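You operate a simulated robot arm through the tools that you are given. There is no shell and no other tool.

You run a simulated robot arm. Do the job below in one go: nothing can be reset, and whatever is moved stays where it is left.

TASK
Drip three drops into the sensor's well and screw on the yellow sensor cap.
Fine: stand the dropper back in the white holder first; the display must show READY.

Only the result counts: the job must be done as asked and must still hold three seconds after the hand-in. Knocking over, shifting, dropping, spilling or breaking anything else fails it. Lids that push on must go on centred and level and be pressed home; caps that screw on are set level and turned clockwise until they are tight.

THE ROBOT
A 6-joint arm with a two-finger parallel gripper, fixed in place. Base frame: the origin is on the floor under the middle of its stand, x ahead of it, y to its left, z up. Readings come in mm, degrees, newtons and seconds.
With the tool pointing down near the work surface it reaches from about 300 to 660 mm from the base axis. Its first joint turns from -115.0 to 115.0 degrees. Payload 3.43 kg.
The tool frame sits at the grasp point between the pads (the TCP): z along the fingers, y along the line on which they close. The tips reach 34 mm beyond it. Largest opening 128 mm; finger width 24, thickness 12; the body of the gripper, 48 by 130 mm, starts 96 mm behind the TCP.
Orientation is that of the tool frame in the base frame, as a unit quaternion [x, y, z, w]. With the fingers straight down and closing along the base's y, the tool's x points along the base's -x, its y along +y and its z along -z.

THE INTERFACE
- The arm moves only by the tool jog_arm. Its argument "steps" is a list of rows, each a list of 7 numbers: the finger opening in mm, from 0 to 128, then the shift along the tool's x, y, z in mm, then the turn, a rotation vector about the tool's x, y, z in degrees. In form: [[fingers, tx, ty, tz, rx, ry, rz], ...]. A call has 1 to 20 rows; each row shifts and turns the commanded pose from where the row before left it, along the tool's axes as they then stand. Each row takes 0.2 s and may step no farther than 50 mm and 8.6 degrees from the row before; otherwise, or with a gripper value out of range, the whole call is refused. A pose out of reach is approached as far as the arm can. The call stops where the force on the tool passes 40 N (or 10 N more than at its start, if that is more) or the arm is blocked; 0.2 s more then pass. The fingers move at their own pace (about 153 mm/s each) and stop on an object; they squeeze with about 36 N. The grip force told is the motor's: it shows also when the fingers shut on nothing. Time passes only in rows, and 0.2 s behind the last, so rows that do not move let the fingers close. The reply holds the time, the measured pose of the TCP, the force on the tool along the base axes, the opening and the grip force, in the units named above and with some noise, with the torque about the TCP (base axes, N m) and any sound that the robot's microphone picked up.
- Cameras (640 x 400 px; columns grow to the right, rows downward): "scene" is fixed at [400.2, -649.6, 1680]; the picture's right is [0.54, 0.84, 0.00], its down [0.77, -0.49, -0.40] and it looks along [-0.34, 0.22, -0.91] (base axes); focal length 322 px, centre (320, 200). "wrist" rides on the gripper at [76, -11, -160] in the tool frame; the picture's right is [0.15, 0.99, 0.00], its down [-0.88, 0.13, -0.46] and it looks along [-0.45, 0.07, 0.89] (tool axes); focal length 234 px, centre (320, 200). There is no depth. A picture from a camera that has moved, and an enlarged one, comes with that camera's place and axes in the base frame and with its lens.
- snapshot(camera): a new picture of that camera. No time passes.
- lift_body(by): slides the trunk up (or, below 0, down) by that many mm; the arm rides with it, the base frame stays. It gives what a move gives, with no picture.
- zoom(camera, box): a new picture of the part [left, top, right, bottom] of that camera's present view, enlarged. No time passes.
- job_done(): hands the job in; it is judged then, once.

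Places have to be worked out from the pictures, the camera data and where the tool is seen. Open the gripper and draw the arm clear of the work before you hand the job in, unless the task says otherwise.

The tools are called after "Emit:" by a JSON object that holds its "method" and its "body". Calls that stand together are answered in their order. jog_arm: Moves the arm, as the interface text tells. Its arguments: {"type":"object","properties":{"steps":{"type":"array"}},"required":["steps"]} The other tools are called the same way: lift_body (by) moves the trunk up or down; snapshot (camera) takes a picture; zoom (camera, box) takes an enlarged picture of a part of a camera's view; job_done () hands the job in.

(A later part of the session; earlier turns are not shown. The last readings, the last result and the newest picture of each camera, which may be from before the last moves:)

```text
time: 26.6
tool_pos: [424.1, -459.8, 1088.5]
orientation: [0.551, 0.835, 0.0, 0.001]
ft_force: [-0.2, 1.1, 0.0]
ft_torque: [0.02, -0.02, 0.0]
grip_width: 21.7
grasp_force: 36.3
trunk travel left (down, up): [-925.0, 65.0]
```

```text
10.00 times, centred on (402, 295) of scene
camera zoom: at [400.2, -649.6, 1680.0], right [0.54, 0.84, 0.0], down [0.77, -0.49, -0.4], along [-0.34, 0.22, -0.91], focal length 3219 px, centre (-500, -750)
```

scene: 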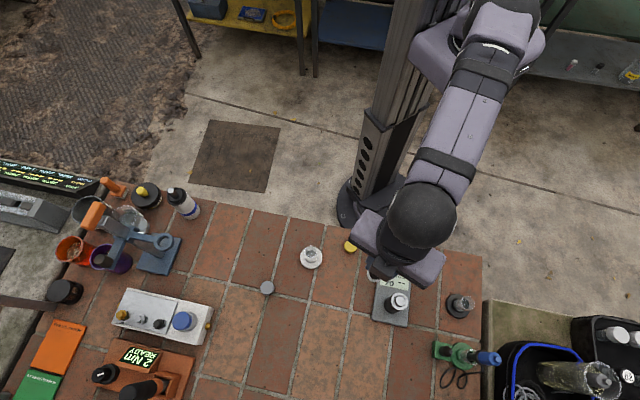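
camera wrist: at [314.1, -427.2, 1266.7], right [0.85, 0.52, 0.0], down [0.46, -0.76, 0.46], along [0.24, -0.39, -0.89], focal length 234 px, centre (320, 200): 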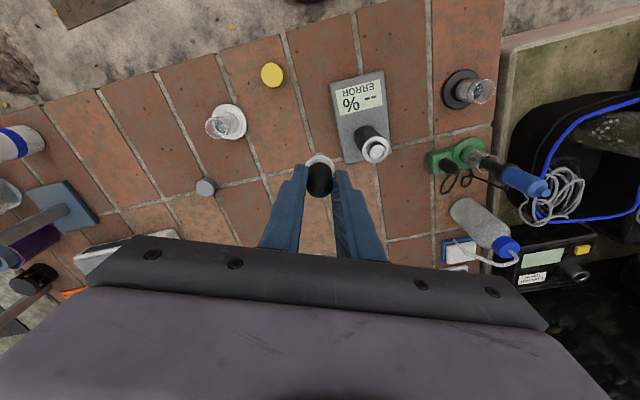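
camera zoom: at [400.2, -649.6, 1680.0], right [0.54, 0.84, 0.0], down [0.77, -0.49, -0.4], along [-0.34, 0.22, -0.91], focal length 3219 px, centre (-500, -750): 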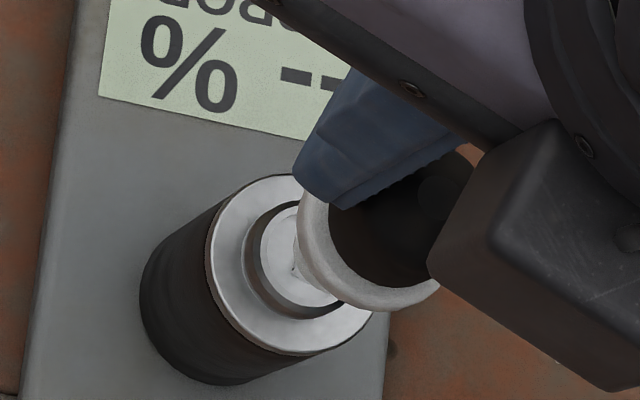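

Emit:
{"method": "zoom", "body": {"camera": "scene", "box": [388, 288, 412, 303]}}

Emit:
{"method": "zoom", "body": {"camera": "wrist", "box": [300, 130, 340, 158]}}

```text
16.00 times, centred on (400, 296) of scene
camera zoom: at [400.2, -649.6, 1680.0], right [0.54, 0.84, 0.0], down [0.77, -0.49, -0.4], along [-0.34, 0.22, -0.91], focal length 5150 px, centre (-960, -1328)
```

zoom: 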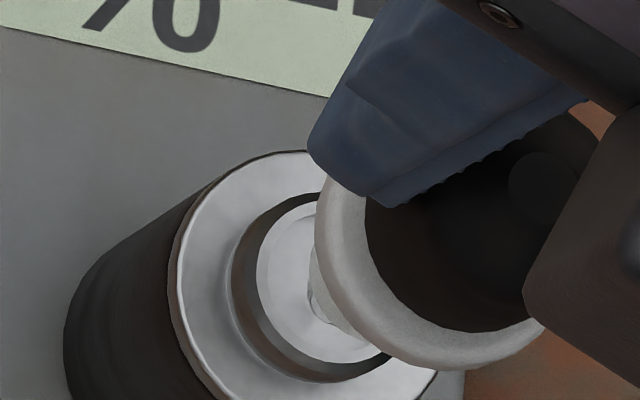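

```text
14.29 times, centred on (320, 144) of wrist
camera zoom: at [384.2, -396.1, 1249.1], right [0.85, 0.52, 0.0], down [0.46, -0.76, 0.46], along [0.24, -0.39, -0.89], focal length 3345 px, centre (320, 1000)
```

zoom: 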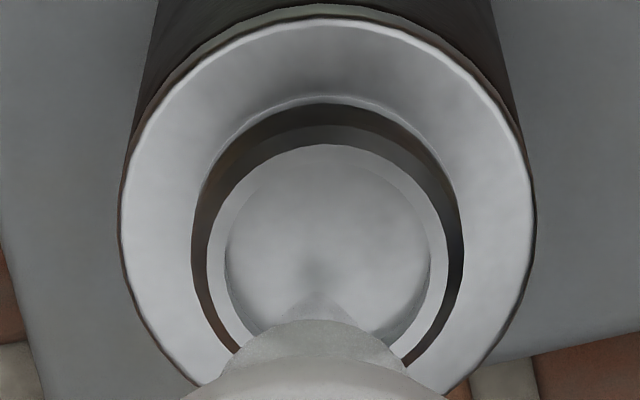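

The conical tip hangs about 11 mm above the well and within ~1 mm of its centre. Now a first careful squeeze: I tighten the finger command and read width, force and sound.

Emit:
{"method": "jog_arm", "body": {"steps": [[17, 0, 0, 0, 0, 0, 0], [17, 0, 0, 0, 0, 0, 0]]}}

```text
time: 27.2
tool_pos: [424.0, -461.0, 1089.2]
orientation: [0.552, 0.834, 0.0, 0.001]
ft_force: [-0.3, 0.0, -0.4]
ft_torque: [0.01, -0.01, 0.03]
grip_width: 21.8
grasp_force: 36.2
trunk travel left (down, up): [-925.0, 65.0]
```

Commands of 19 and 17 both sit at the same stop (21.7 mm, 36 N), so the bulb is already held fully pressed and a drop needs a release and a fresh squeeze. I relax the command slightly to 20 and watch force and width.

Emit:
{"method": "jog_arm", "body": {"steps": [[20, 0, 0, 0, 0, 0, 0], [20, 0, 0, 0, 0, 0, 0]]}}

Emit:
{"method": "zoom", "body": {"camera": "wrist", "box": [280, 105, 360, 161]}}

```text
time: 27.8
tool_pos: [424.4, -460.5, 1089.0]
orientation: [0.552, 0.834, 0.0, 0.001]
ft_force: [0.6, -0.5, -0.9]
ft_torque: [0.01, 0.03, 0.01]
grip_width: 21.5
grasp_force: 35.9
trunk travel left (down, up): [-925.0, 65.0]
```

```text
7.14 times, centred on (320, 133) of wrist
camera zoom: at [384.2, -396.1, 1249.2], right [0.85, 0.52, 0.0], down [0.46, -0.76, 0.46], along [0.24, -0.39, -0.89], focal length 1673 px, centre (320, 679)
```

zoom: 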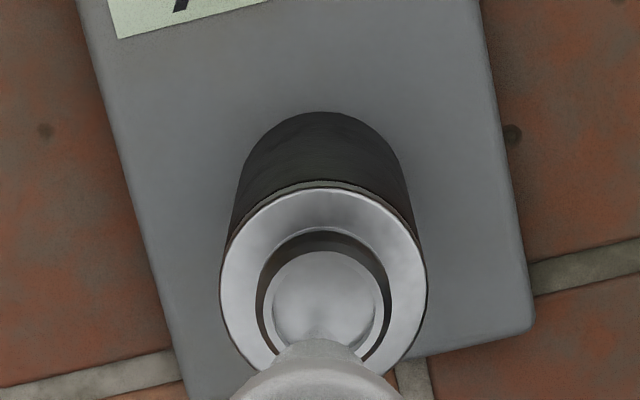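

Still latched at 21.5 mm and 36 N with no sign of a drop. I try a much tighter command, then return, watching for any drop or sound.

Emit:
{"method": "jog_arm", "body": {"steps": [[14, 0, 0, 0, 0, 0, 0], [12, 0, 0, 0, 0, 0, 0], [12, 0, 0, 0, 0, 0, 0]]}}

Emit:
{"method": "zoom", "body": {"camera": "wrist", "box": [260, 80, 380, 164]}}

```text
time: 28.6
tool_pos: [424.4, -460.8, 1089.1]
orientation: [0.551, 0.834, 0.001, 0.001]
ft_force: [-0.5, 0.0, -0.1]
ft_torque: [0.0, 0.02, -0.01]
grip_width: 21.4
grasp_force: 36.1
trunk travel left (down, up): [-925.0, 65.0]
```

```text
4.76 times, centred on (320, 122) of wrist
camera zoom: at [384.2, -396.1, 1249.2], right [0.85, 0.52, 0.0], down [0.46, -0.76, 0.46], along [0.24, -0.39, -0.89], focal length 1115 px, centre (320, 571)
```

zoom: 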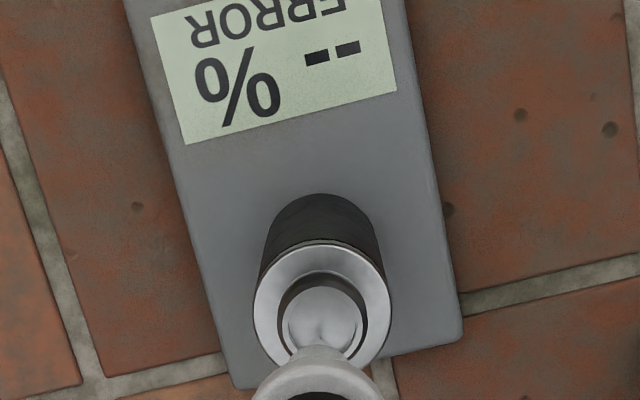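

No change: the bulb is at its stop. I now ease the fingers open a little further, to 21, to see where the force lets go.

Emit:
{"method": "jog_arm", "body": {"steps": [[20.5, 0, 0, 0, 0, 0, 0], [21, 0, 0, 0, 0, 0, 0]]}}

```text
time: 29.2
tool_pos: [423.7, -460.1, 1088.9]
orientation: [0.552, 0.834, 0.0, 0.0]
ft_force: [0.5, -0.2, 0.4]
ft_torque: [0.01, 0.02, 0.0]
grip_width: 21.5
grasp_force: 35.7
trunk travel left (down, up): [-925.0, 65.0]
```

Emit:
{"method": "jog_arm", "body": {"steps": [[21.5, 0, 0, 0, 0, 0, 0]]}}

```text
time: 29.6
tool_pos: [423.5, -461.0, 1089.9]
orientation: [0.551, 0.834, 0.001, 0.001]
ft_force: [-0.3, -0.1, 0.1]
ft_torque: [0.01, -0.02, 0.02]
grip_width: 22.5
grasp_force: 11.6
trunk travel left (down, up): [-925.0, 65.0]
```

Now the bulb has sprung back to 22.5 mm at 11.6 N and is still held. I squeeze again and look for a drop.

Emit:
{"method": "jog_arm", "body": {"steps": [[19, 0, 0, 0, 0, 0, 0], [19, 0, 0, 0, 0, 0, 0]]}}

Emit:
{"method": "zoom", "body": {"camera": "wrist", "box": [260, 80, 380, 164]}}

Emit:
{"method": "zoom", "body": {"camera": "wrist", "box": [300, 130, 340, 158]}}

```text
time: 30.2
tool_pos: [424.2, -461.5, 1090.0]
orientation: [0.551, 0.834, 0.0, 0.001]
ft_force: [0.8, -0.9, -0.5]
ft_torque: [0.03, 0.03, 0.03]
grip_width: 21.4
grasp_force: 35.7
trunk travel left (down, up): [-925.0, 65.0]
```

```text
4.76 times, centred on (320, 122) of wrist
camera zoom: at [384.2, -396.1, 1249.2], right [0.85, 0.52, 0.0], down [0.46, -0.76, 0.46], along [0.24, -0.39, -0.89], focal length 1115 px, centre (320, 571)
```

zoom: 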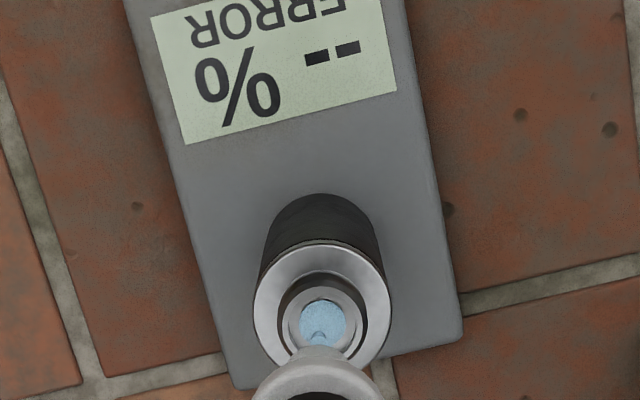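

```text
14.29 times, centred on (320, 144) of wrist
camera zoom: at [384.2, -396.1, 1249.2], right [0.85, 0.52, 0.0], down [0.46, -0.76, 0.46], along [0.24, -0.39, -0.89], focal length 3345 px, centre (320, 1000)
```

zoom: 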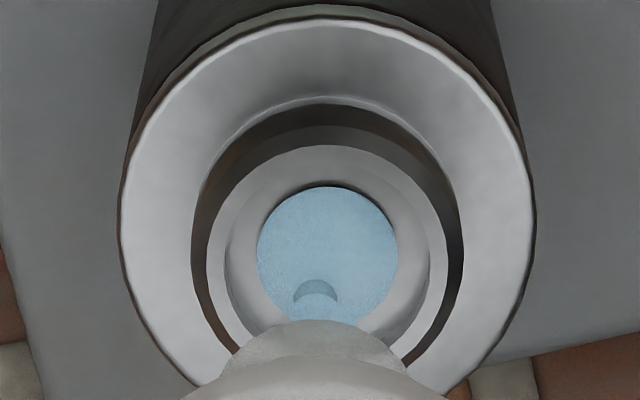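

A blue drop has landed in the well. I let a moment pass without moving to see whether the small thing at the tip is a hanging drop.

Emit:
{"method": "jog_arm", "body": {"steps": [[19, 0, 0, 0, 0, 0, 0], [19, 0, 0, 0, 0, 0, 0]]}}

Emit:
{"method": "zoom", "body": {"camera": "wrist", "box": [300, 130, 340, 158]}}

Emit:
{"method": "zoom", "body": {"camera": "scene", "box": [380, 283, 420, 308]}}

```text
time: 30.8
tool_pos: [423.3, -460.7, 1089.4]
orientation: [0.551, 0.834, 0.0, 0.002]
ft_force: [-0.3, -0.6, -0.2]
ft_torque: [0.03, -0.02, 0.01]
grip_width: 21.5
grasp_force: 36.0
trunk travel left (down, up): [-925.0, 65.0]
```

```text
14.29 times, centred on (320, 144) of wrist
camera zoom: at [384.2, -396.1, 1249.2], right [0.85, 0.52, 0.0], down [0.46, -0.76, 0.46], along [0.24, -0.39, -0.89], focal length 3345 px, centre (320, 1000)
```

zoom: 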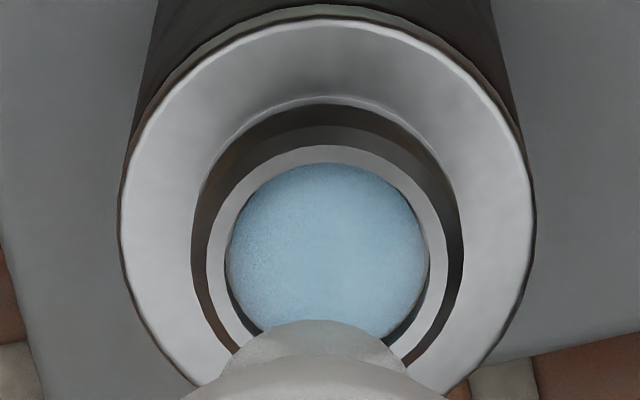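

```text
16.00 times, centred on (400, 296) of scene
camera zoom: at [400.2, -649.6, 1680.0], right [0.54, 0.84, 0.0], down [0.77, -0.49, -0.4], along [-0.34, 0.22, -0.91], focal length 5150 px, centre (-960, -1328)
```

zoom: 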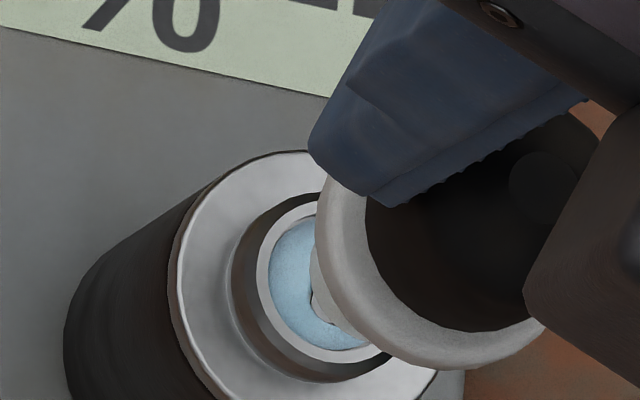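

The pool grew further after the first image, so a second drop fell while I held the squeeze. I check the display and the tip closely before doing anything else.

Emit:
{"method": "zoom", "body": {"camera": "wrist", "box": [260, 60, 380, 144]}}

Emit:
{"method": "zoom", "body": {"camera": "wrist", "box": [310, 140, 330, 154]}}

Emit:
{"method": "zoom", "body": {"camera": "scene", "box": [392, 290, 408, 300]}}

```text
4.76 times, centred on (320, 102) of wrist
camera zoom: at [384.2, -396.1, 1249.2], right [0.85, 0.52, 0.0], down [0.46, -0.76, 0.46], along [0.24, -0.39, -0.89], focal length 1115 px, centre (320, 667)
```

zoom: 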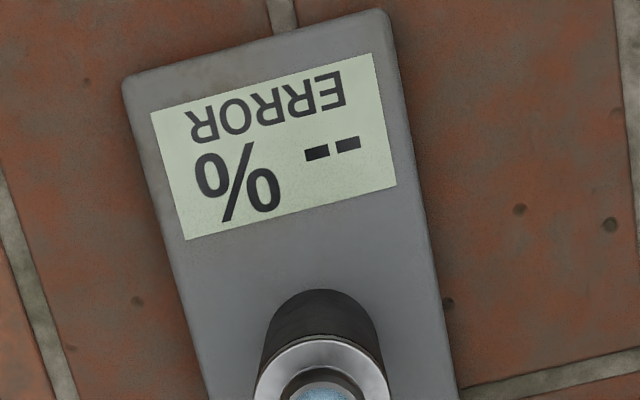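

```text
16.00 times, centred on (320, 147) of wrist
camera zoom: at [384.2, -396.1, 1249.2], right [0.85, 0.52, 0.0], down [0.46, -0.76, 0.46], along [0.24, -0.39, -0.89], focal length 3747 px, centre (320, 1048)
```

zoom: 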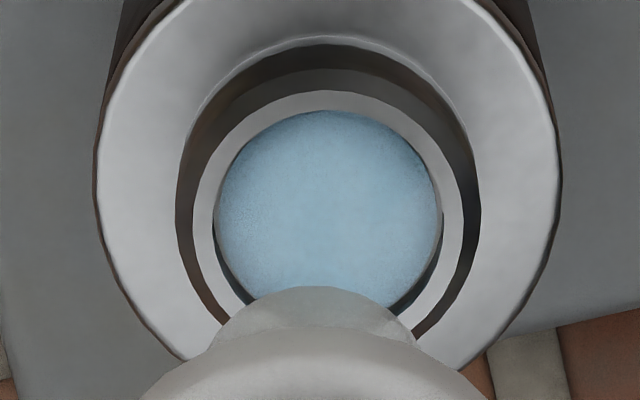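

```text
16.00 times, centred on (400, 295) of scene
camera zoom: at [400.2, -649.6, 1680.0], right [0.54, 0.84, 0.0], down [0.77, -0.49, -0.4], along [-0.34, 0.22, -0.91], focal length 5150 px, centre (-960, -1320)
```

zoom: 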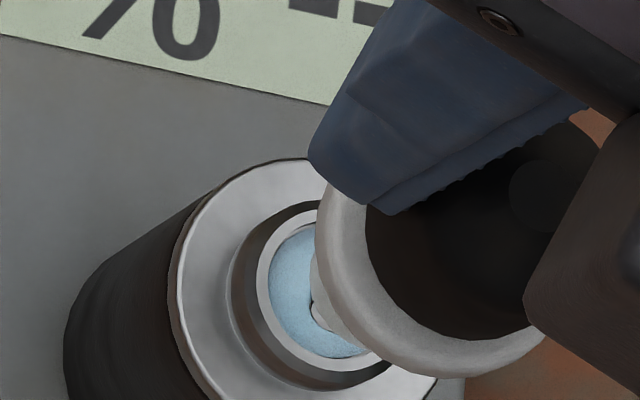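

The display still shows ERROR and no drop hangs at the tip now. To prevent any further drops I relax the bulb to the width that held before and inspect.

Emit:
{"method": "jog_arm", "body": {"steps": [[21.5, 0, 0, 0, 0, 0, 0]]}}

Emit:
{"method": "zoom", "body": {"camera": "wrist", "box": [310, 140, 330, 154]}}

```text
time: 31.2
tool_pos: [423.6, -461.4, 1088.8]
orientation: [0.551, 0.834, 0.0, 0.001]
ft_force: [0.7, 0.2, -0.5]
ft_torque: [0.0, 0.03, 0.0]
grip_width: 22.4
grasp_force: 11.7
trunk travel left (down, up): [-925.0, 65.0]
```

```text
16.00 times, centred on (320, 147) of wrist
camera zoom: at [384.2, -396.1, 1249.2], right [0.85, 0.52, 0.0], down [0.46, -0.76, 0.46], along [0.24, -0.39, -0.89], focal length 3747 px, centre (320, 1048)
```

zoom: 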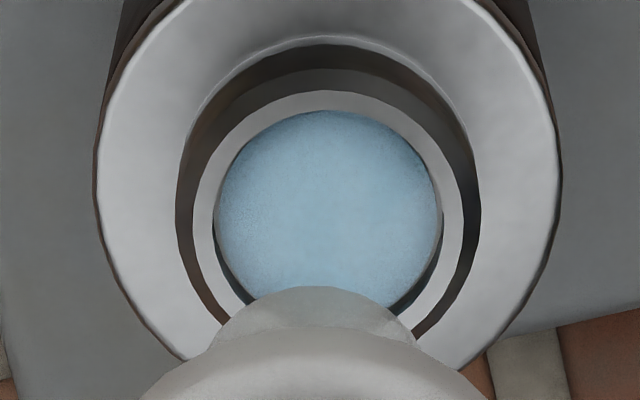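

The relaxed hold is steady at 22.4 mm / 11.7 N and no more drops form. The pool now fills the dish, consistent with three drops, so I raise the dropper and draw it aside to see the well unobstructed.

Emit:
{"method": "jog_arm", "body": {"steps": [[21.5, 0, 0, -5, 0, 0, 0], [21.5, 0, 0, -6, 0, 0, 0], [21.5, 0, 0, -6, 0, 0, 0], [21.5, -0.2, -5, 0, 0, 0, 0], [21.5, -0.4, -9, 0, 0, 0, 0], [21.5, -0.4, -10, 0, 0, 0, 0], [21.5, -0.4, -10, 0, 0, 0, 0], [21.5, -0.4, -10, 0, 0, 0, 0], [21.5, -0.4, -10, 0, 0, 0, 0], [21.5, -0.2, -6, 0, 0, 0, 0], [21.5, 0, 0, 0, 0, 0, 0]]}}

Emit:
{"method": "snapshot", "body": {"camera": "wrist"}}

Emit:
{"method": "zoom", "body": {"camera": "scene", "box": [380, 283, 420, 308]}}

```text
time: 33.6
tool_pos: [369.4, -486.0, 1105.7]
orientation: [0.551, 0.834, 0.0, 0.002]
ft_force: [-0.6, 0.6, -0.3]
ft_torque: [0.02, -0.04, -0.01]
grip_width: 22.5
grasp_force: 0.5
trunk travel left (down, up): [-925.0, 65.0]
```

```text
taken
camera wrist: at [329.1, -421.4, 1265.4], right [0.85, 0.52, 0.0], down [0.46, -0.76, 0.46], along [0.24, -0.39, -0.89], focal length 234 px, centre (320, 200)
```

wrist: 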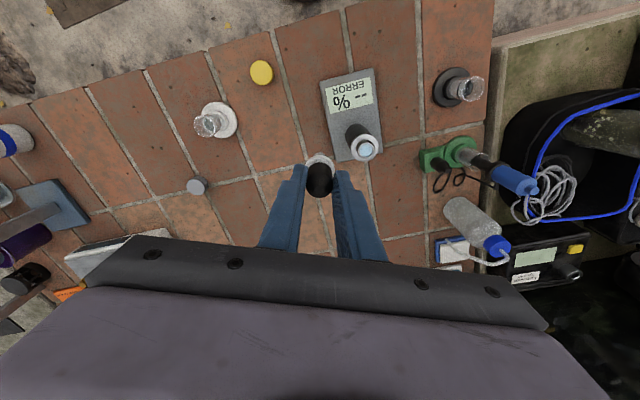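

```text
16.00 times, centred on (400, 296) of scene
camera zoom: at [400.2, -649.6, 1680.0], right [0.54, 0.84, 0.0], down [0.77, -0.49, -0.4], along [-0.34, 0.22, -0.91], focal length 5150 px, centre (-960, -1328)
```

zoom: 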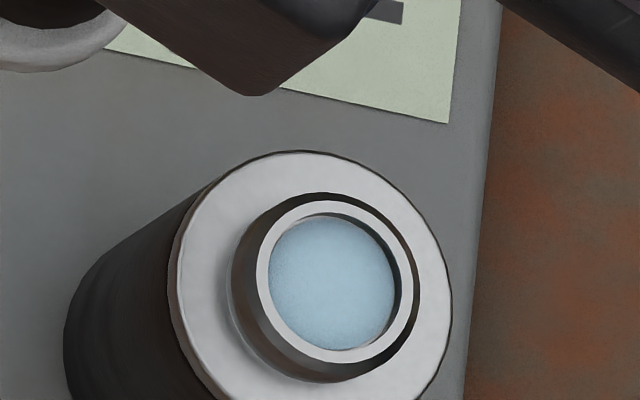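

The well is nicely filled, but the hold on the dropper has dropped to about 0.5 N. I check whether it has slipped in the fingers by comparing with the earlier view.

Emit:
{"method": "zoom", "body": {"camera": "wrist", "box": [290, 110, 410, 194]}}

Emit:
{"method": "zoom", "body": {"camera": "wrist", "box": [260, 150, 380, 234]}}

Emit:
{"method": "zoom", "body": {"camera": "wrist", "box": [345, 125, 385, 165]}}

```text
4.76 times, centred on (350, 152) of wrist
camera zoom: at [329.1, -421.4, 1265.4], right [0.85, 0.52, 0.0], down [0.46, -0.76, 0.46], along [0.24, -0.39, -0.89], focal length 1115 px, centre (177, 429)
```

zoom: 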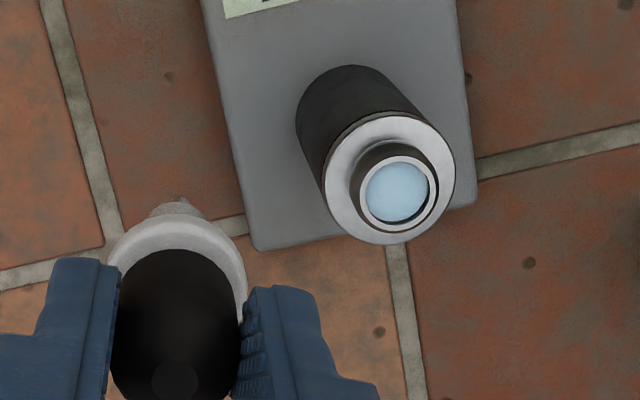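

```text
4.76 times, centred on (320, 192) of wrist
camera zoom: at [329.1, -421.4, 1265.4], right [0.85, 0.52, 0.0], down [0.46, -0.76, 0.46], along [0.24, -0.39, -0.89], focal length 1115 px, centre (320, 238)
```

zoom: 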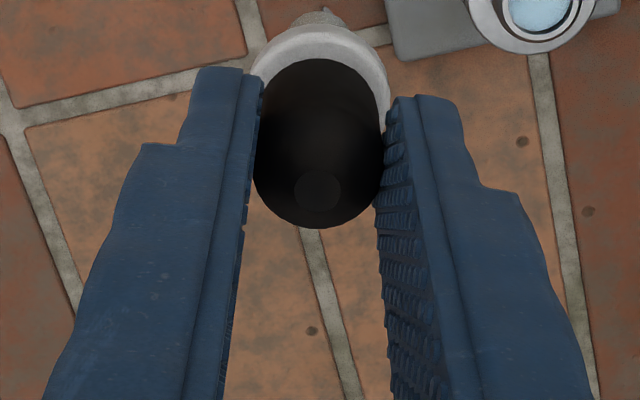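

```text
10.00 times, centred on (365, 145) of wrist
camera zoom: at [329.1, -421.4, 1265.4], right [0.85, 0.52, 0.0], down [0.46, -0.76, 0.46], along [0.24, -0.39, -0.89], focal length 2342 px, centre (-130, 750)
```

zoom: 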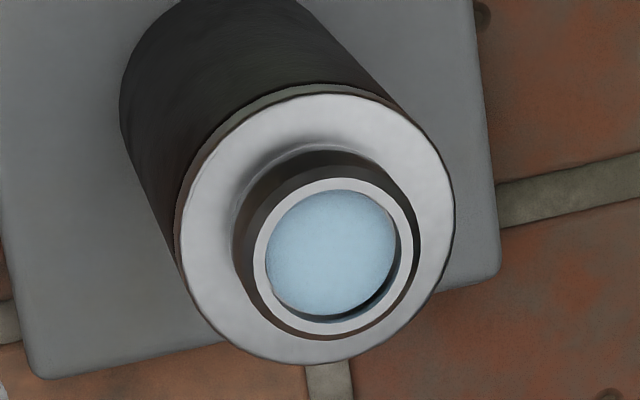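

No slip: the bulb sits exactly as before. I carry it back gently along the reverse of the commanded path to above the white holder.

Emit:
{"method": "jog_arm", "body": {"steps": [[21.5, -0.2, -4, 0, 0, 0, 0], [21.5, -0.3, -7, 0, 0, 0, 0], [21.5, -0.3, -9, 0, 0, 0, 0], [21.5, -0.3, -9, 0, 0, 0, 0], [21.5, -0.3, -9, 0, 0, 0, 0], [21.5, -0.3, -9, 0, 0, 0, 0], [21.5, -0.3, -9, 0, 0, 0, 0], [21.5, -0.3, -9, 0, 0, 0, 0], [21.5, -0.3, -9, 0, 0, 0, 0], [21.5, -0.3, -9, 0, 0, 0, 0], [21.5, -0.3, -9, 0, 0, 0, 0], [21.5, -0.3, -9, 0, 0, 0, 0], [21.5, -0.3, -9, 0, 0, 0, 0], [21.5, -0.3, -9, 0, 0, 0, 0], [21.5, -0.3, -9, 0, 0, 0, 0], [21.5, -0.3, -9, 0, 0, 0, 0], [21.5, -0.3, -9, 0, 0, 0, 0], [21.5, -0.3, -9, 0, 0, 0, 0], [21.5, -0.3, -8, 0, 0, 0, 0], [21.5, -0.3, -5.8, 0, 0, 0, 0]]}}

Emit:
{"method": "jog_arm", "body": {"steps": [[21.5, 0, 0, 0, 0, 0, 0], [21.5, 0, 0, 0, 0, 0, 0]]}}

Emit:
{"method": "snapshot", "body": {"camera": "wrist"}}

Emit:
{"method": "zoom", "body": {"camera": "wrist", "box": [260, 105, 380, 189]}}

```text
time: 37.8
tool_pos: [216.1, -557.2, 1104.3]
orientation: [0.552, 0.834, 0.001, 0.001]
ft_force: [-0.6, 0.2, -0.4]
ft_torque: [-0.01, -0.02, 0.05]
grip_width: 22.6
grasp_force: 0.9
trunk travel left (down, up): [-925.0, 65.0]
```

```text
time: 38.4
tool_pos: [216.8, -558.3, 1103.5]
orientation: [0.551, 0.834, 0.0, 0.001]
ft_force: [0.1, 0.3, 0.2]
ft_torque: [-0.02, 0.0, 0.0]
grip_width: 22.7
grasp_force: 0.8
trunk travel left (down, up): [-925.0, 65.0]
```

```text
taken
camera wrist: at [177.4, -493.0, 1264.2], right [0.85, 0.52, 0.0], down [0.46, -0.76, 0.46], along [0.24, -0.39, -0.89], focal length 234 px, centre (320, 200)
```

wrist: 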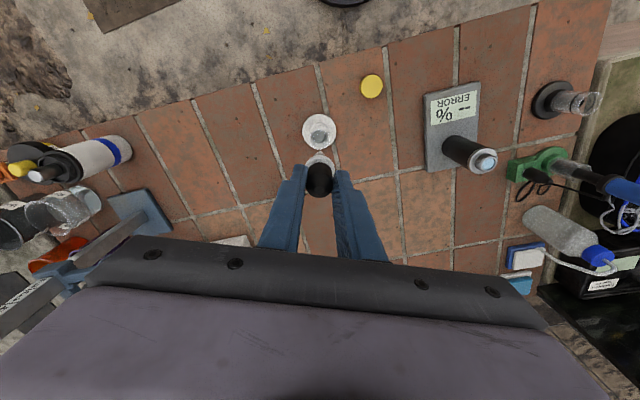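

```text
4.76 times, centred on (320, 147) of wrist
camera zoom: at [177.4, -493.0, 1264.2], right [0.85, 0.52, 0.0], down [0.46, -0.76, 0.46], along [0.24, -0.39, -0.89], focal length 1115 px, centre (320, 452)
```

zoom: 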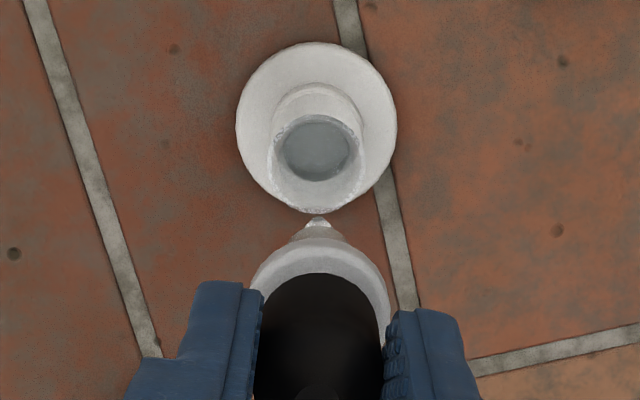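

The holder is where it was and the tip hangs over its mouth, about 1 mm off sideways. I correct that and go down partway, so the tip enters the tube, then check.

Emit:
{"method": "jog_arm", "body": {"steps": [[21.5, 0.3, -0.9, 0, 0, 0, 0], [21.5, 0, 0, 6, 0, 0, 0], [21.5, 0, 0, 8, 0, 0, 0], [21.5, 0, 0, 8, 0, 0, 0], [21.5, 0, 0, 6, 0, 0, 0], [21.5, 0, 0, 0, 0, 0, 0], [21.5, 0, 0, 0, 0, 0, 0]]}}

Emit:
{"method": "zoom", "body": {"camera": "wrist", "box": [260, 105, 380, 189]}}

Emit:
{"method": "zoom", "body": {"camera": "scene", "box": [280, 230, 360, 280]}}

```text
time: 40.0
tool_pos: [214.9, -558.0, 1077.8]
orientation: [0.552, 0.834, 0.0, 0.001]
ft_force: [0.1, -0.8, 0.7]
ft_torque: [-0.01, 0.01, -0.01]
grip_width: 22.5
grasp_force: 1.2
trunk travel left (down, up): [-925.0, 65.0]
```

```text
4.76 times, centred on (320, 147) of wrist
camera zoom: at [175.0, -493.3, 1237.7], right [0.85, 0.52, 0.0], down [0.46, -0.76, 0.46], along [0.24, -0.39, -0.89], focal length 1115 px, centre (320, 452)
```

zoom: 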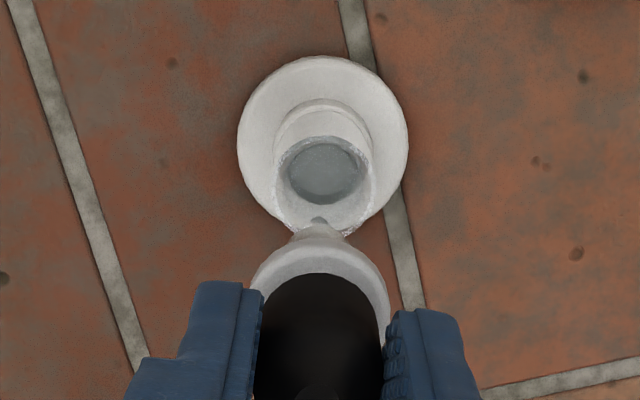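

```text
8.00 times, centred on (320, 255) of scene
camera zoom: at [400.2, -649.6, 1680.0], right [0.54, 0.84, 0.0], down [0.77, -0.49, -0.4], along [-0.34, 0.22, -0.91], focal length 2575 px, centre (320, -240)
```

zoom: 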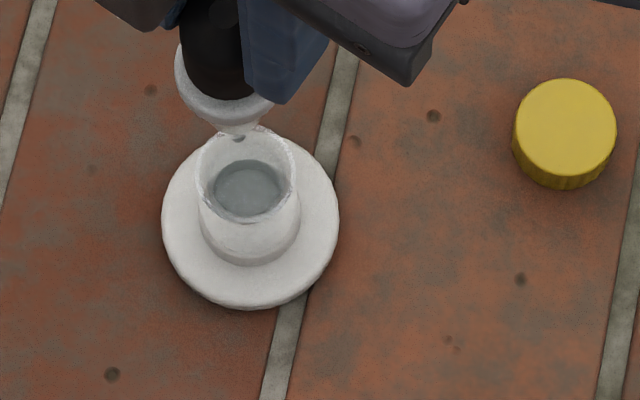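

The camera's own reported place shows I'm now about 1.5 mm too far in -y of the grasp line (it was [176.4, -492.9] when I gripped). I correct back and recheck.

Emit:
{"method": "jog_arm", "body": {"steps": [[21.5, 0, 1.4, 0, 0, 0, 0], [21.5, 0, 0, 0, 0, 0, 0], [21.5, 0, 0, 0, 0, 0, 0]]}}

Emit:
{"method": "zoom", "body": {"camera": "wrist", "box": [260, 105, 380, 189]}}

```text
time: 40.8
tool_pos: [217.1, -557.5, 1078.2]
orientation: [0.551, 0.834, 0.0, 0.001]
ft_force: [-0.1, 0.2, 1.0]
ft_torque: [0.0, 0.01, -0.01]
grip_width: 22.4
grasp_force: 0.9
trunk travel left (down, up): [-925.0, 65.0]
```

```text
4.76 times, centred on (320, 147) of wrist
camera zoom: at [176.5, -492.2, 1238.2], right [0.85, 0.52, 0.0], down [0.46, -0.76, 0.46], along [0.24, -0.39, -0.89], focal length 1115 px, centre (320, 452)
```

zoom: 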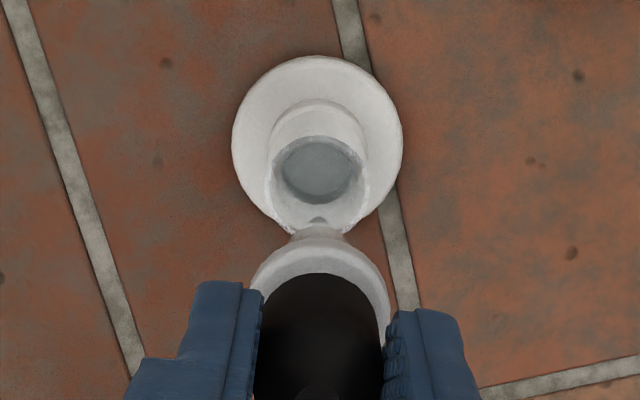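

Well aligned now (tip, tube and disc within ~0.5 mm). I continue down 40 mm and recheck.

Emit:
{"method": "jog_arm", "body": {"steps": [[21.5, -0.5, 0, 5, 0, 0, 0], [21.5, 0, 0, 7, 0, 0, 0], [21.5, 0, 0, 7, 0, 0, 0], [21.5, 0, 0, 7, 0, 0, 0], [21.5, 0, 0, 7, 0, 0, 0], [21.5, 0, 0, 7, 0, 0, 0], [21.5, 0, 0, 0, 0, 0, 0], [21.5, 0, 0, 0, 0, 0, 0]]}}

Emit:
{"method": "zoom", "body": {"camera": "wrist", "box": [260, 105, 380, 189]}}

Emit:
{"method": "zoom", "body": {"camera": "scene", "box": [280, 230, 360, 280]}}

```text
time: 42.6
tool_pos: [217.4, -557.6, 1035.7]
orientation: [0.551, 0.834, 0.0, 0.002]
ft_force: [0.1, 0.3, -0.5]
ft_torque: [0.02, -0.01, 0.02]
grip_width: 22.5
grasp_force: 0.9
trunk travel left (down, up): [-925.0, 65.0]
```

```text
4.76 times, centred on (320, 147) of wrist
camera zoom: at [176.6, -493.1, 1194.8], right [0.85, 0.52, 0.0], down [0.46, -0.76, 0.46], along [0.24, -0.39, -0.89], focal length 1115 px, centre (320, 452)
```

zoom: 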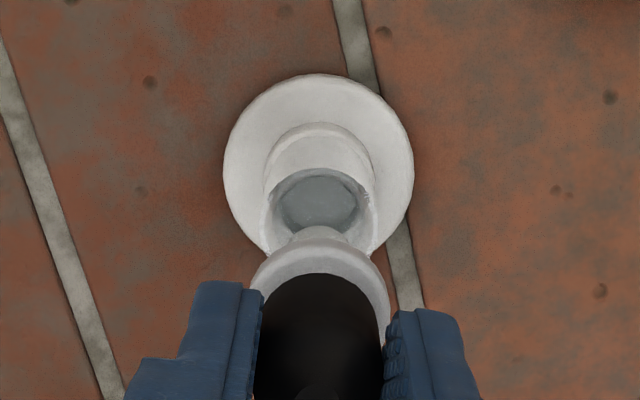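

```text
8.00 times, centred on (320, 255) of scene
camera zoom: at [400.2, -649.6, 1680.0], right [0.54, 0.84, 0.0], down [0.77, -0.49, -0.4], along [-0.34, 0.22, -0.91], focal length 2575 px, centre (320, -240)
```

zoom: 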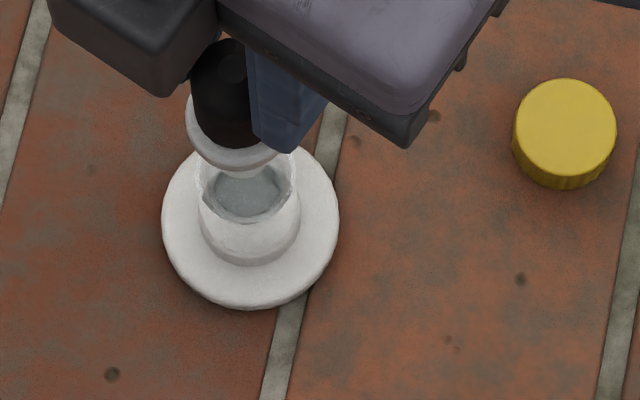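

Tube entry is clean and the camera place matches the grasp line exactly. The remaining descent is about 50 mm; I go 44 mm, then finish slowly.

Emit:
{"method": "jog_arm", "body": {"steps": [[21.5, 0, 0, 5, 0, 0, 0], [21.5, 0, 0, 7, 0, 0, 0], [21.5, 0, 0, 7, 0, 0, 0], [21.5, 0, 0, 7, 0, 0, 0], [21.5, 0, 0, 7, 0, 0, 0], [21.5, 0, 0, 6, 0, 0, 0], [21.5, 0, 0, 5, 0, 0, 0], [21.5, 0, 0, 0, 0, 0, 0], [21.5, 0, 0, 0, 0, 0, 0]]}}

Emit:
{"method": "zoom", "body": {"camera": "wrist", "box": [260, 125, 380, 209]}}

```text
time: 44.6
tool_pos: [217.7, -557.3, 991.7]
orientation: [0.552, 0.834, 0.001, 0.0]
ft_force: [-0.2, -1.1, -0.2]
ft_torque: [-0.02, -0.01, 0.0]
grip_width: 22.6
grasp_force: 1.1
trunk travel left (down, up): [-925.0, 65.0]
```

```text
4.76 times, centred on (320, 167) of wrist
camera zoom: at [177.7, -493.0, 1151.6], right [0.85, 0.52, 0.0], down [0.46, -0.76, 0.46], along [0.24, -0.39, -0.89], focal length 1115 px, centre (320, 357)
```

zoom: 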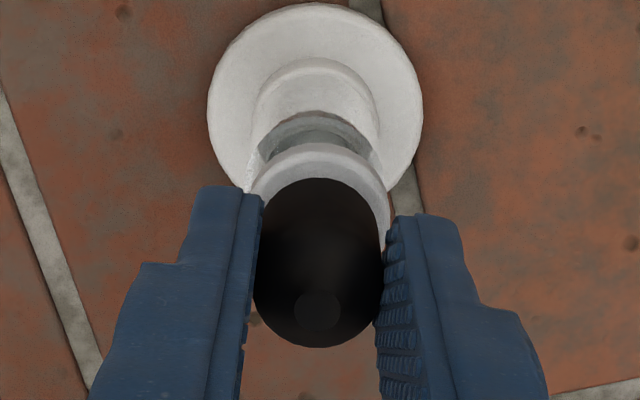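

I'm about 1.2 mm off in +y again; I correct, then lower the last 6–7 mm in small steps watching the force.

Emit:
{"method": "jog_arm", "body": {"steps": [[21.5, 0.4, -0.9, 0, 0, 0, 0], [21.5, 0, 0, 1.5, 0, 0, 0], [21.5, 0, 0, 1.5, 0, 0, 0], [21.5, 0, 0, 1.5, 0, 0, 0], [21.5, 0, 0, 0, 0, 0, 0]]}}

Emit:
{"method": "zoom", "body": {"camera": "wrist", "box": [260, 125, 380, 209]}}

```text
time: 45.8
tool_pos: [218.4, -558.4, 988.4]
orientation: [0.551, 0.835, 0.0, 0.001]
ft_force: [-0.1, -0.8, -0.9]
ft_torque: [-0.01, -0.01, 0.02]
grip_width: 22.8
grasp_force: 1.1
trunk travel left (down, up): [-925.0, 65.0]
```

```text
4.76 times, centred on (320, 167) of wrist
camera zoom: at [177.3, -493.2, 1148.6], right [0.85, 0.52, 0.0], down [0.46, -0.76, 0.46], along [0.24, -0.39, -0.89], focal length 1115 px, centre (320, 357)
```

zoom: 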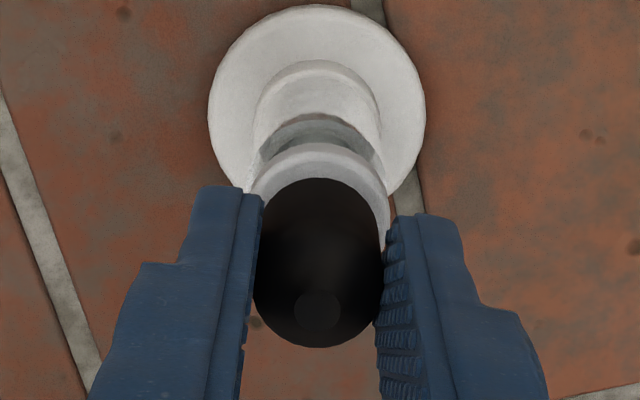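

Emit:
{"method": "jog_arm", "body": {"steps": [[21.5, 0.2, -0.6, 0, 0, 0, 0], [21.5, 0, 0, 1, 0, 0, 0], [21.5, 0, 0, 1, 0, 0, 0], [21.5, 0, 0, 1, 0, 0, 0], [21.5, 0, 0, 0, 0, 0, 0], [21.5, 0, 0, 0, 0, 0, 0]]}}

Emit:
{"method": "zoom", "body": {"camera": "wrist", "box": [260, 125, 380, 209]}}

```text
time: 47.2
tool_pos: [215.6, -559.2, 986.6]
orientation: [0.551, 0.835, 0.001, 0.001]
ft_force: [0.1, 0.4, 0.5]
ft_torque: [-0.03, -0.01, 0.04]
grip_width: 22.5
grasp_force: 1.2
trunk travel left (down, up): [-925.0, 65.0]
```

```text
4.76 times, centred on (320, 167) of wrist
camera zoom: at [176.1, -494.0, 1146.0], right [0.85, 0.52, 0.0], down [0.46, -0.76, 0.46], along [0.24, -0.39, -0.89], focal length 1115 px, centre (320, 357)
```

zoom: 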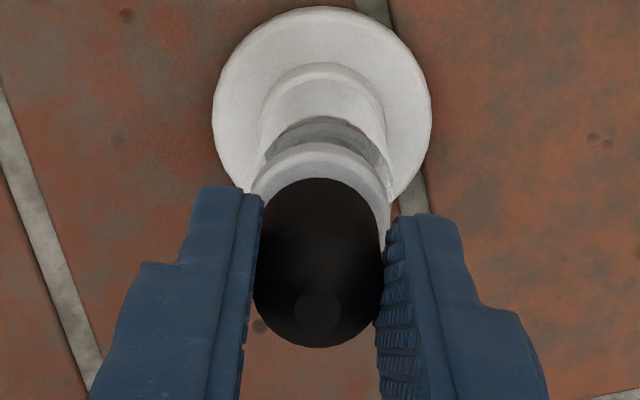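

Emit:
{"method": "jog_arm", "body": {"steps": [[21.5, 0.7, 0.5, 0, 0, 0, 0], [21.5, 0, 0, 0.7, 0, 0, 0], [21.5, 0, 0, 0.5, 0, 0, 0], [21.5, 0, 0, 0, 0, 0, 0], [21.5, 0, 0, 0, 0, 0, 0]]}}

Emit:
{"method": "zoom", "body": {"camera": "wrist", "box": [260, 125, 380, 209]}}

Emit:
{"method": "zoom", "body": {"camera": "scene", "box": [280, 220, 376, 280]}}

```text
time: 48.4
tool_pos: [215.7, -558.0, 985.6]
orientation: [0.551, 0.835, 0.0, 0.001]
ft_force: [0.7, 0.2, 0.7]
ft_torque: [-0.03, 0.01, 0.0]
grip_width: 22.7
grasp_force: 1.2
trunk travel left (down, up): [-925.0, 65.0]
```

```text
4.76 times, centred on (320, 167) of wrist
camera zoom: at [175.6, -493.0, 1144.9], right [0.85, 0.52, 0.0], down [0.46, -0.76, 0.46], along [0.24, -0.39, -0.89], focal length 1115 px, centre (320, 357)
```

zoom: 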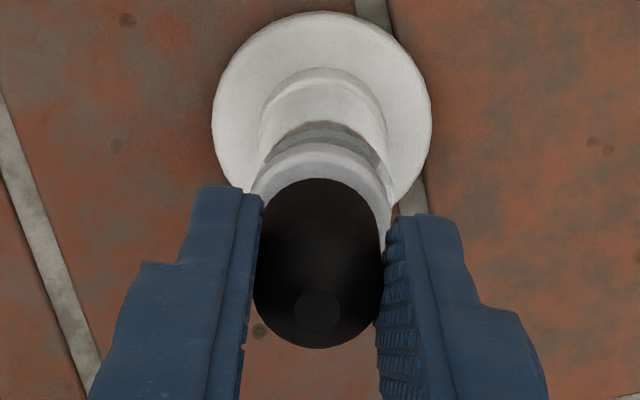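

```text
6.67 times, centred on (328, 250) of scene
camera zoom: at [400.2, -649.6, 1680.0], right [0.54, 0.84, 0.0], down [0.77, -0.49, -0.4], along [-0.34, 0.22, -0.91], focal length 2146 px, centre (267, -133)
```

zoom: 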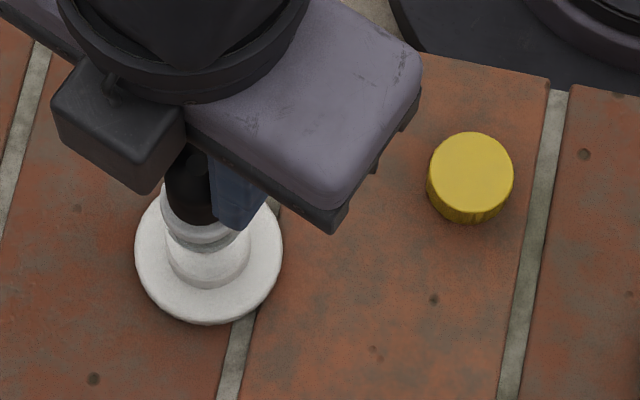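

The dropper is back at its original height in the holder. I lower half a millimetre more and open the fingers gently.

Emit:
{"method": "jog_arm", "body": {"steps": [[21.5, 0, 0.4, 0.5, 0, 0, 0], [22.3, 0, 0, 0, 0, 0, 0], [23, 0, 0, 0, 0, 0, 0], [24, 0, 0, 0, 0, 0, 0], [26, 0, 0, 0, 0, 0, 0], [30, 0, 0, 0, 0, 0, 0], [30, 0, 0, 0, 0, 0, 0]]}}

Emit:
{"method": "zoom", "body": {"camera": "wrist", "box": [260, 125, 380, 209]}}

Emit:
{"method": "zoom", "body": {"camera": "scene", "box": [280, 220, 376, 280]}}

```text
time: 50.0
tool_pos: [215.9, -557.5, 984.4]
orientation: [0.551, 0.834, -0.001, 0.002]
ft_force: [0.0, -0.1, -0.3]
ft_torque: [0.01, 0.0, -0.01]
grip_width: 29.7
grasp_force: 0.1
trunk travel left (down, up): [-925.0, 65.0]
```

```text
4.76 times, centred on (320, 167) of wrist
camera zoom: at [176.7, -492.8, 1144.0], right [0.85, 0.52, 0.0], down [0.46, -0.76, 0.46], along [0.24, -0.39, -0.89], focal length 1115 px, centre (320, 357)
```

zoom: 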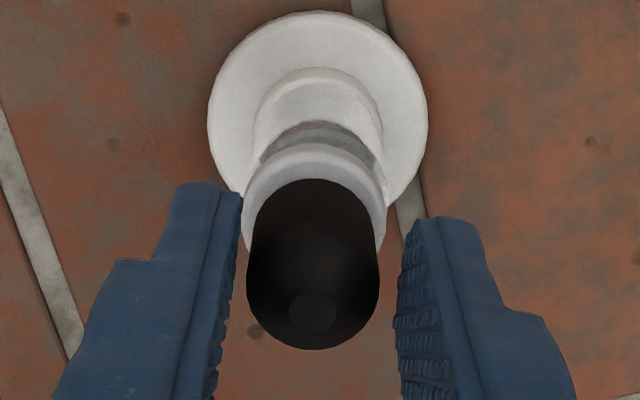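

```text
6.67 times, centred on (328, 250) of scene
camera zoom: at [400.2, -649.6, 1680.0], right [0.54, 0.84, 0.0], down [0.77, -0.49, -0.4], along [-0.34, 0.22, -0.91], focal length 2146 px, centre (267, -133)
```

zoom: 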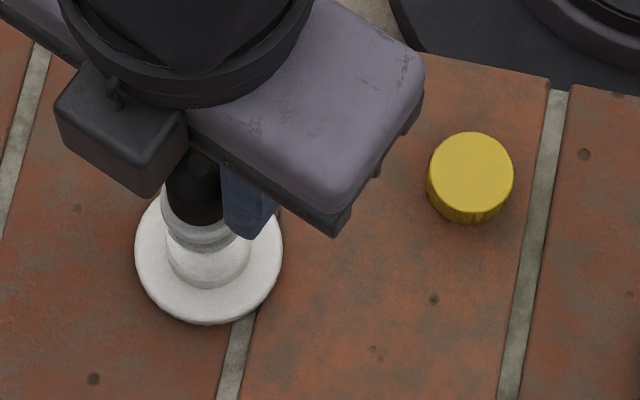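

The dropper stands in the white holder again. I open a little wider, raise straight up, and look over the scene.

Emit:
{"method": "jog_arm", "body": {"steps": [[40, 0, 0, 0, 0, 0, 0], [50, 0, 0, 0, 0, 0, 0], [50, 0, 0, -10, 0, 0, 0], [50, 0, 0, -20, 0, 0, 0], [50, 0, 0, -30, 0, 0, 0], [50, 0, 0, -30, 0, 0, 0], [50, 0, 0, 0, 0, 0, 0]]}}

Emit:
{"method": "snapshot", "body": {"camera": "wrist"}}

Emit:
{"method": "zoom", "body": {"camera": "wrist", "box": [270, 60, 430, 172]}}

Emit:
{"method": "zoom", "body": {"camera": "scene", "box": [260, 220, 420, 320]}}

```text
time: 51.6
tool_pos: [218.3, -558.3, 1072.9]
orientation: [0.551, 0.834, -0.001, 0.001]
ft_force: [-0.9, -1.2, -0.3]
ft_torque: [0.03, -0.02, 0.0]
grip_width: 50.1
grasp_force: 0.0
trunk travel left (down, up): [-925.0, 65.0]
```

```text
taken
camera wrist: at [179.0, -492.9, 1233.1], right [0.85, 0.52, 0.0], down [0.46, -0.76, 0.46], along [0.24, -0.39, -0.89], focal length 234 px, centre (320, 200)
```

wrist: 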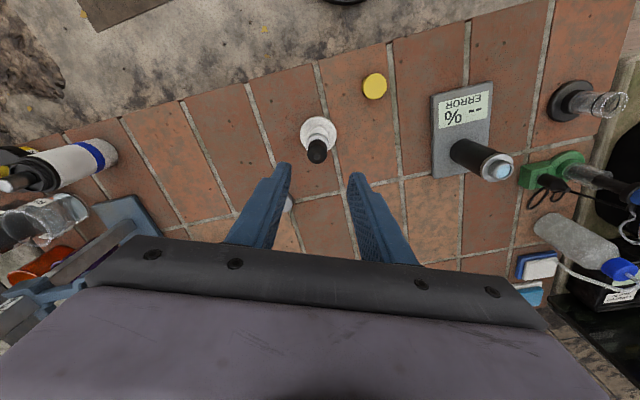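

```text
3.57 times, centred on (350, 116) of wrist
camera zoom: at [179.0, -492.9, 1233.1], right [0.85, 0.52, 0.0], down [0.46, -0.76, 0.46], along [0.24, -0.39, -0.89], focal length 836 px, centre (213, 500)
```

zoom: 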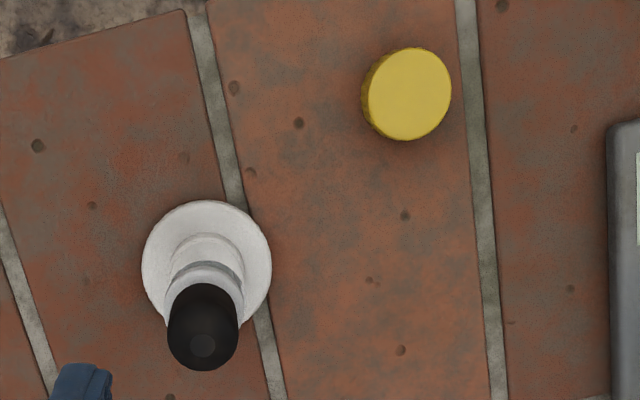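

```text
4.00 times, centred on (340, 270) of scene
camera zoom: at [400.2, -649.6, 1680.0], right [0.54, 0.84, 0.0], down [0.77, -0.49, -0.4], along [-0.34, 0.22, -0.91], focal length 1288 px, centre (240, -80)
```

zoom: 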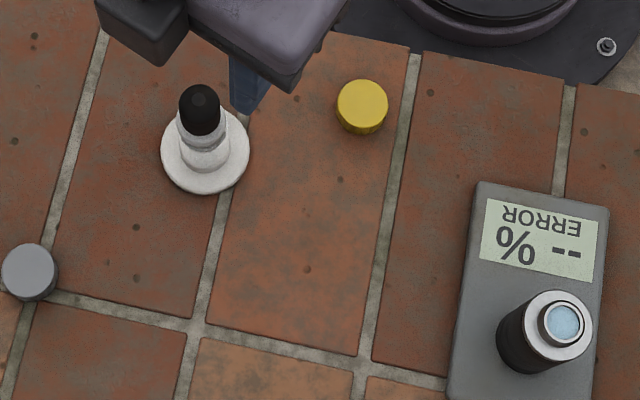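

Emit:
{"method": "zoom", "body": {"camera": "scene", "box": [384, 286, 416, 306]}}

```text
16.00 times, centred on (400, 296) of scene
camera zoom: at [400.2, -649.6, 1680.0], right [0.54, 0.84, 0.0], down [0.77, -0.49, -0.4], along [-0.34, 0.22, -0.91], focal length 5150 px, centre (-960, -1336)
```

zoom: 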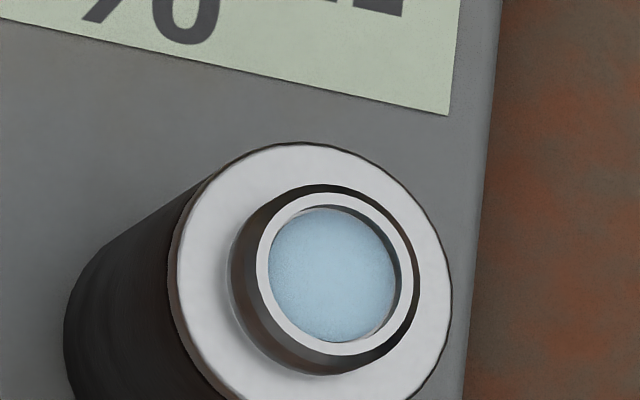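

Dropper stands as at the start, and the cap measures to about (248, -459). I move over to it at height and turn the tool back by about 90° so there is plenty of clockwise range for screwing later.

Emit:
{"method": "jog_arm", "body": {"steps": [[60, 20, 16.4, 0, 0, 0, 0], [60, 20, 16.4, 0, 0, 0, 0], [60, 20, 16.4, 0, 0, 0, 0], [60, 19.9, 16.3, 0, 0, 0, 0], [60, 0, 0, 0, 0, 0, -8.2], [60, 0, 0, 0, 0, 0, -8.2], [60, 0, 0, 0, 0, 0, -8.2], [60, 0, 0, 0, 0, 0, -8.2], [60, 0, 0, 0, 0, 0, -8.2], [60, 0, 0, 0, 0, 0, -8.2], [60, 0, 0, 0, 0, 0, -8.2], [60, 0, 0, 0, 0, 0, -8.2], [60, 0, 0, 0, 0, 0, -8.2], [60, 0, 0, 0, 0, 0, -8.2], [60, 0, 0, 0, 0, 0, -8.2], [60, 0, 0, 30, 0, 0, 0], [60, 0, 0, 30, 0, 0, 0], [60, 0, 0, 0, 0, 0, 0]]}}

Emit:
{"method": "snapshot", "body": {"camera": "wrist"}}

Emit:
{"method": "zoom", "body": {"camera": "wrist", "box": [250, 90, 390, 188]}}

```text
time: 55.4
tool_pos: [243.8, -458.8, 1011.7]
orientation: [-0.201, 0.98, 0.0, 0.001]
ft_force: [0.2, -0.3, 0.3]
ft_torque: [-0.01, 0.02, -0.02]
grip_width: 60.1
grasp_force: 0.0
trunk travel left (down, up): [-925.0, 65.0]
```

```text
taken
camera wrist: at [178.0, -499.6, 1171.9], right [-0.53, 0.85, 0.0], down [0.76, 0.47, 0.46], along [0.39, 0.24, -0.89], focal length 234 px, centre (320, 200)
```

wrist: 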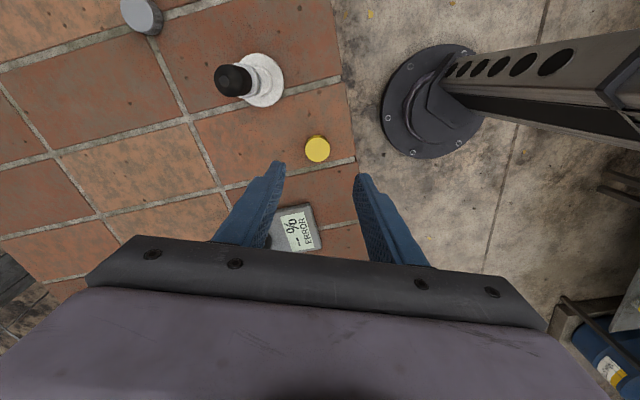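

```text
4.08 times, centred on (320, 139) of wrist
camera zoom: at [178.0, -499.6, 1171.9], right [-0.53, 0.85, 0.0], down [0.76, 0.47, 0.46], along [0.39, 0.24, -0.89], focal length 956 px, centre (320, 449)
```

zoom: 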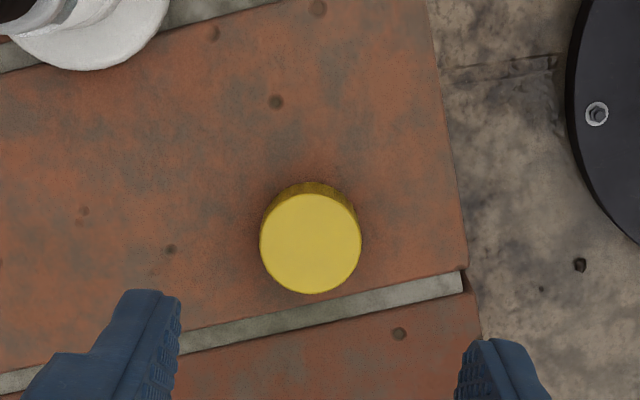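

The cap is 12 mm high (top z ≈ 871) and about 32 mm across, 4.3 mm / 2.4 mm off the tool axis. I correct and go down most of the way.

Emit:
{"method": "jog_arm", "body": {"steps": [[60, -4.3, -2.4, 0, 0, 0, 0], [60, 0, 0, 30, 0, 0, 0], [60, 0, 0, 30, 0, 0, 0], [60, 0, 0, 25, 0, 0, 0], [60, 0, 0, 0, 0, 0, 0], [60, 0, 0, 0, 0, 0, 0]]}}

Emit:
{"method": "zoom", "body": {"camera": "wrist", "box": [250, 110, 390, 208]}}

```text
time: 56.8
tool_pos: [248.7, -460.9, 926.5]
orientation: [-0.202, 0.979, -0.001, 0.001]
ft_force: [0.9, 0.5, -0.1]
ft_torque: [0.01, -0.01, -0.01]
grip_width: 60.2
grasp_force: 0.0
trunk travel left (down, up): [-925.0, 65.0]
```

```text
4.08 times, centred on (320, 159) of wrist
camera zoom: at [184.3, -501.8, 1086.8], right [-0.53, 0.85, 0.0], down [0.76, 0.47, 0.46], along [0.39, 0.24, -0.89], focal length 956 px, centre (320, 367)
```

zoom: 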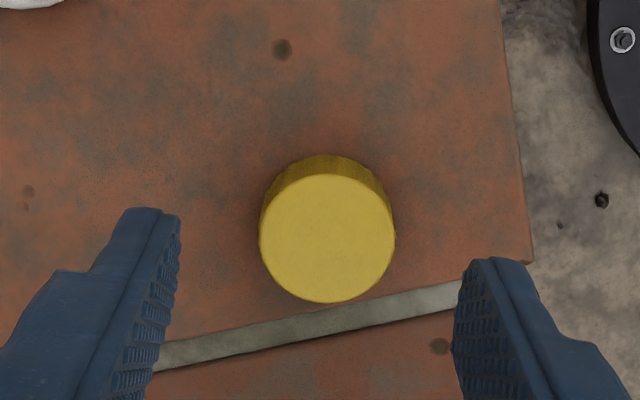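

Nearly centred (0.6 / 1.6 mm off). I correct and descend so the fingertips end about 4 mm above the table beside the cap.

Emit:
{"method": "jog_arm", "body": {"steps": [[60, 0.5, 1.4, 0, 0, 0, 0], [60, 0, 0, 12, 0, 0, 0], [56, 0, 0, 10, 0, 0, 0], [50, 0, 0, 6, 0, 0, 0], [44, 0, 0, 0, 0, 0, 0], [44, 0, 0, 0, 0, 0, 0]]}}

Emit:
{"method": "zoom", "body": {"camera": "wrist", "box": [250, 120, 390, 218]}}

```text
time: 58.2
tool_pos: [249.7, -457.9, 901.4]
orientation: [-0.202, 0.979, -0.001, 0.001]
ft_force: [0.1, -0.4, -0.9]
ft_torque: [-0.02, -0.01, 0.0]
grip_width: 44.0
grasp_force: 0.1
trunk travel left (down, up): [-925.0, 65.0]
```

```text
4.08 times, centred on (320, 169) of wrist
camera zoom: at [183.9, -499.0, 1061.6], right [-0.53, 0.85, 0.0], down [0.76, 0.47, 0.46], along [0.39, 0.24, -0.89], focal length 956 px, centre (320, 326)
```

zoom: 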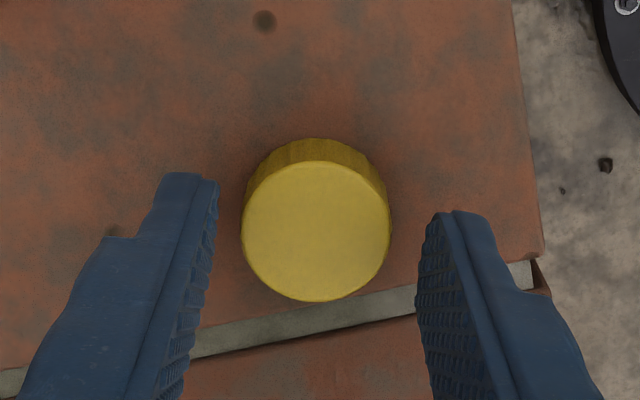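

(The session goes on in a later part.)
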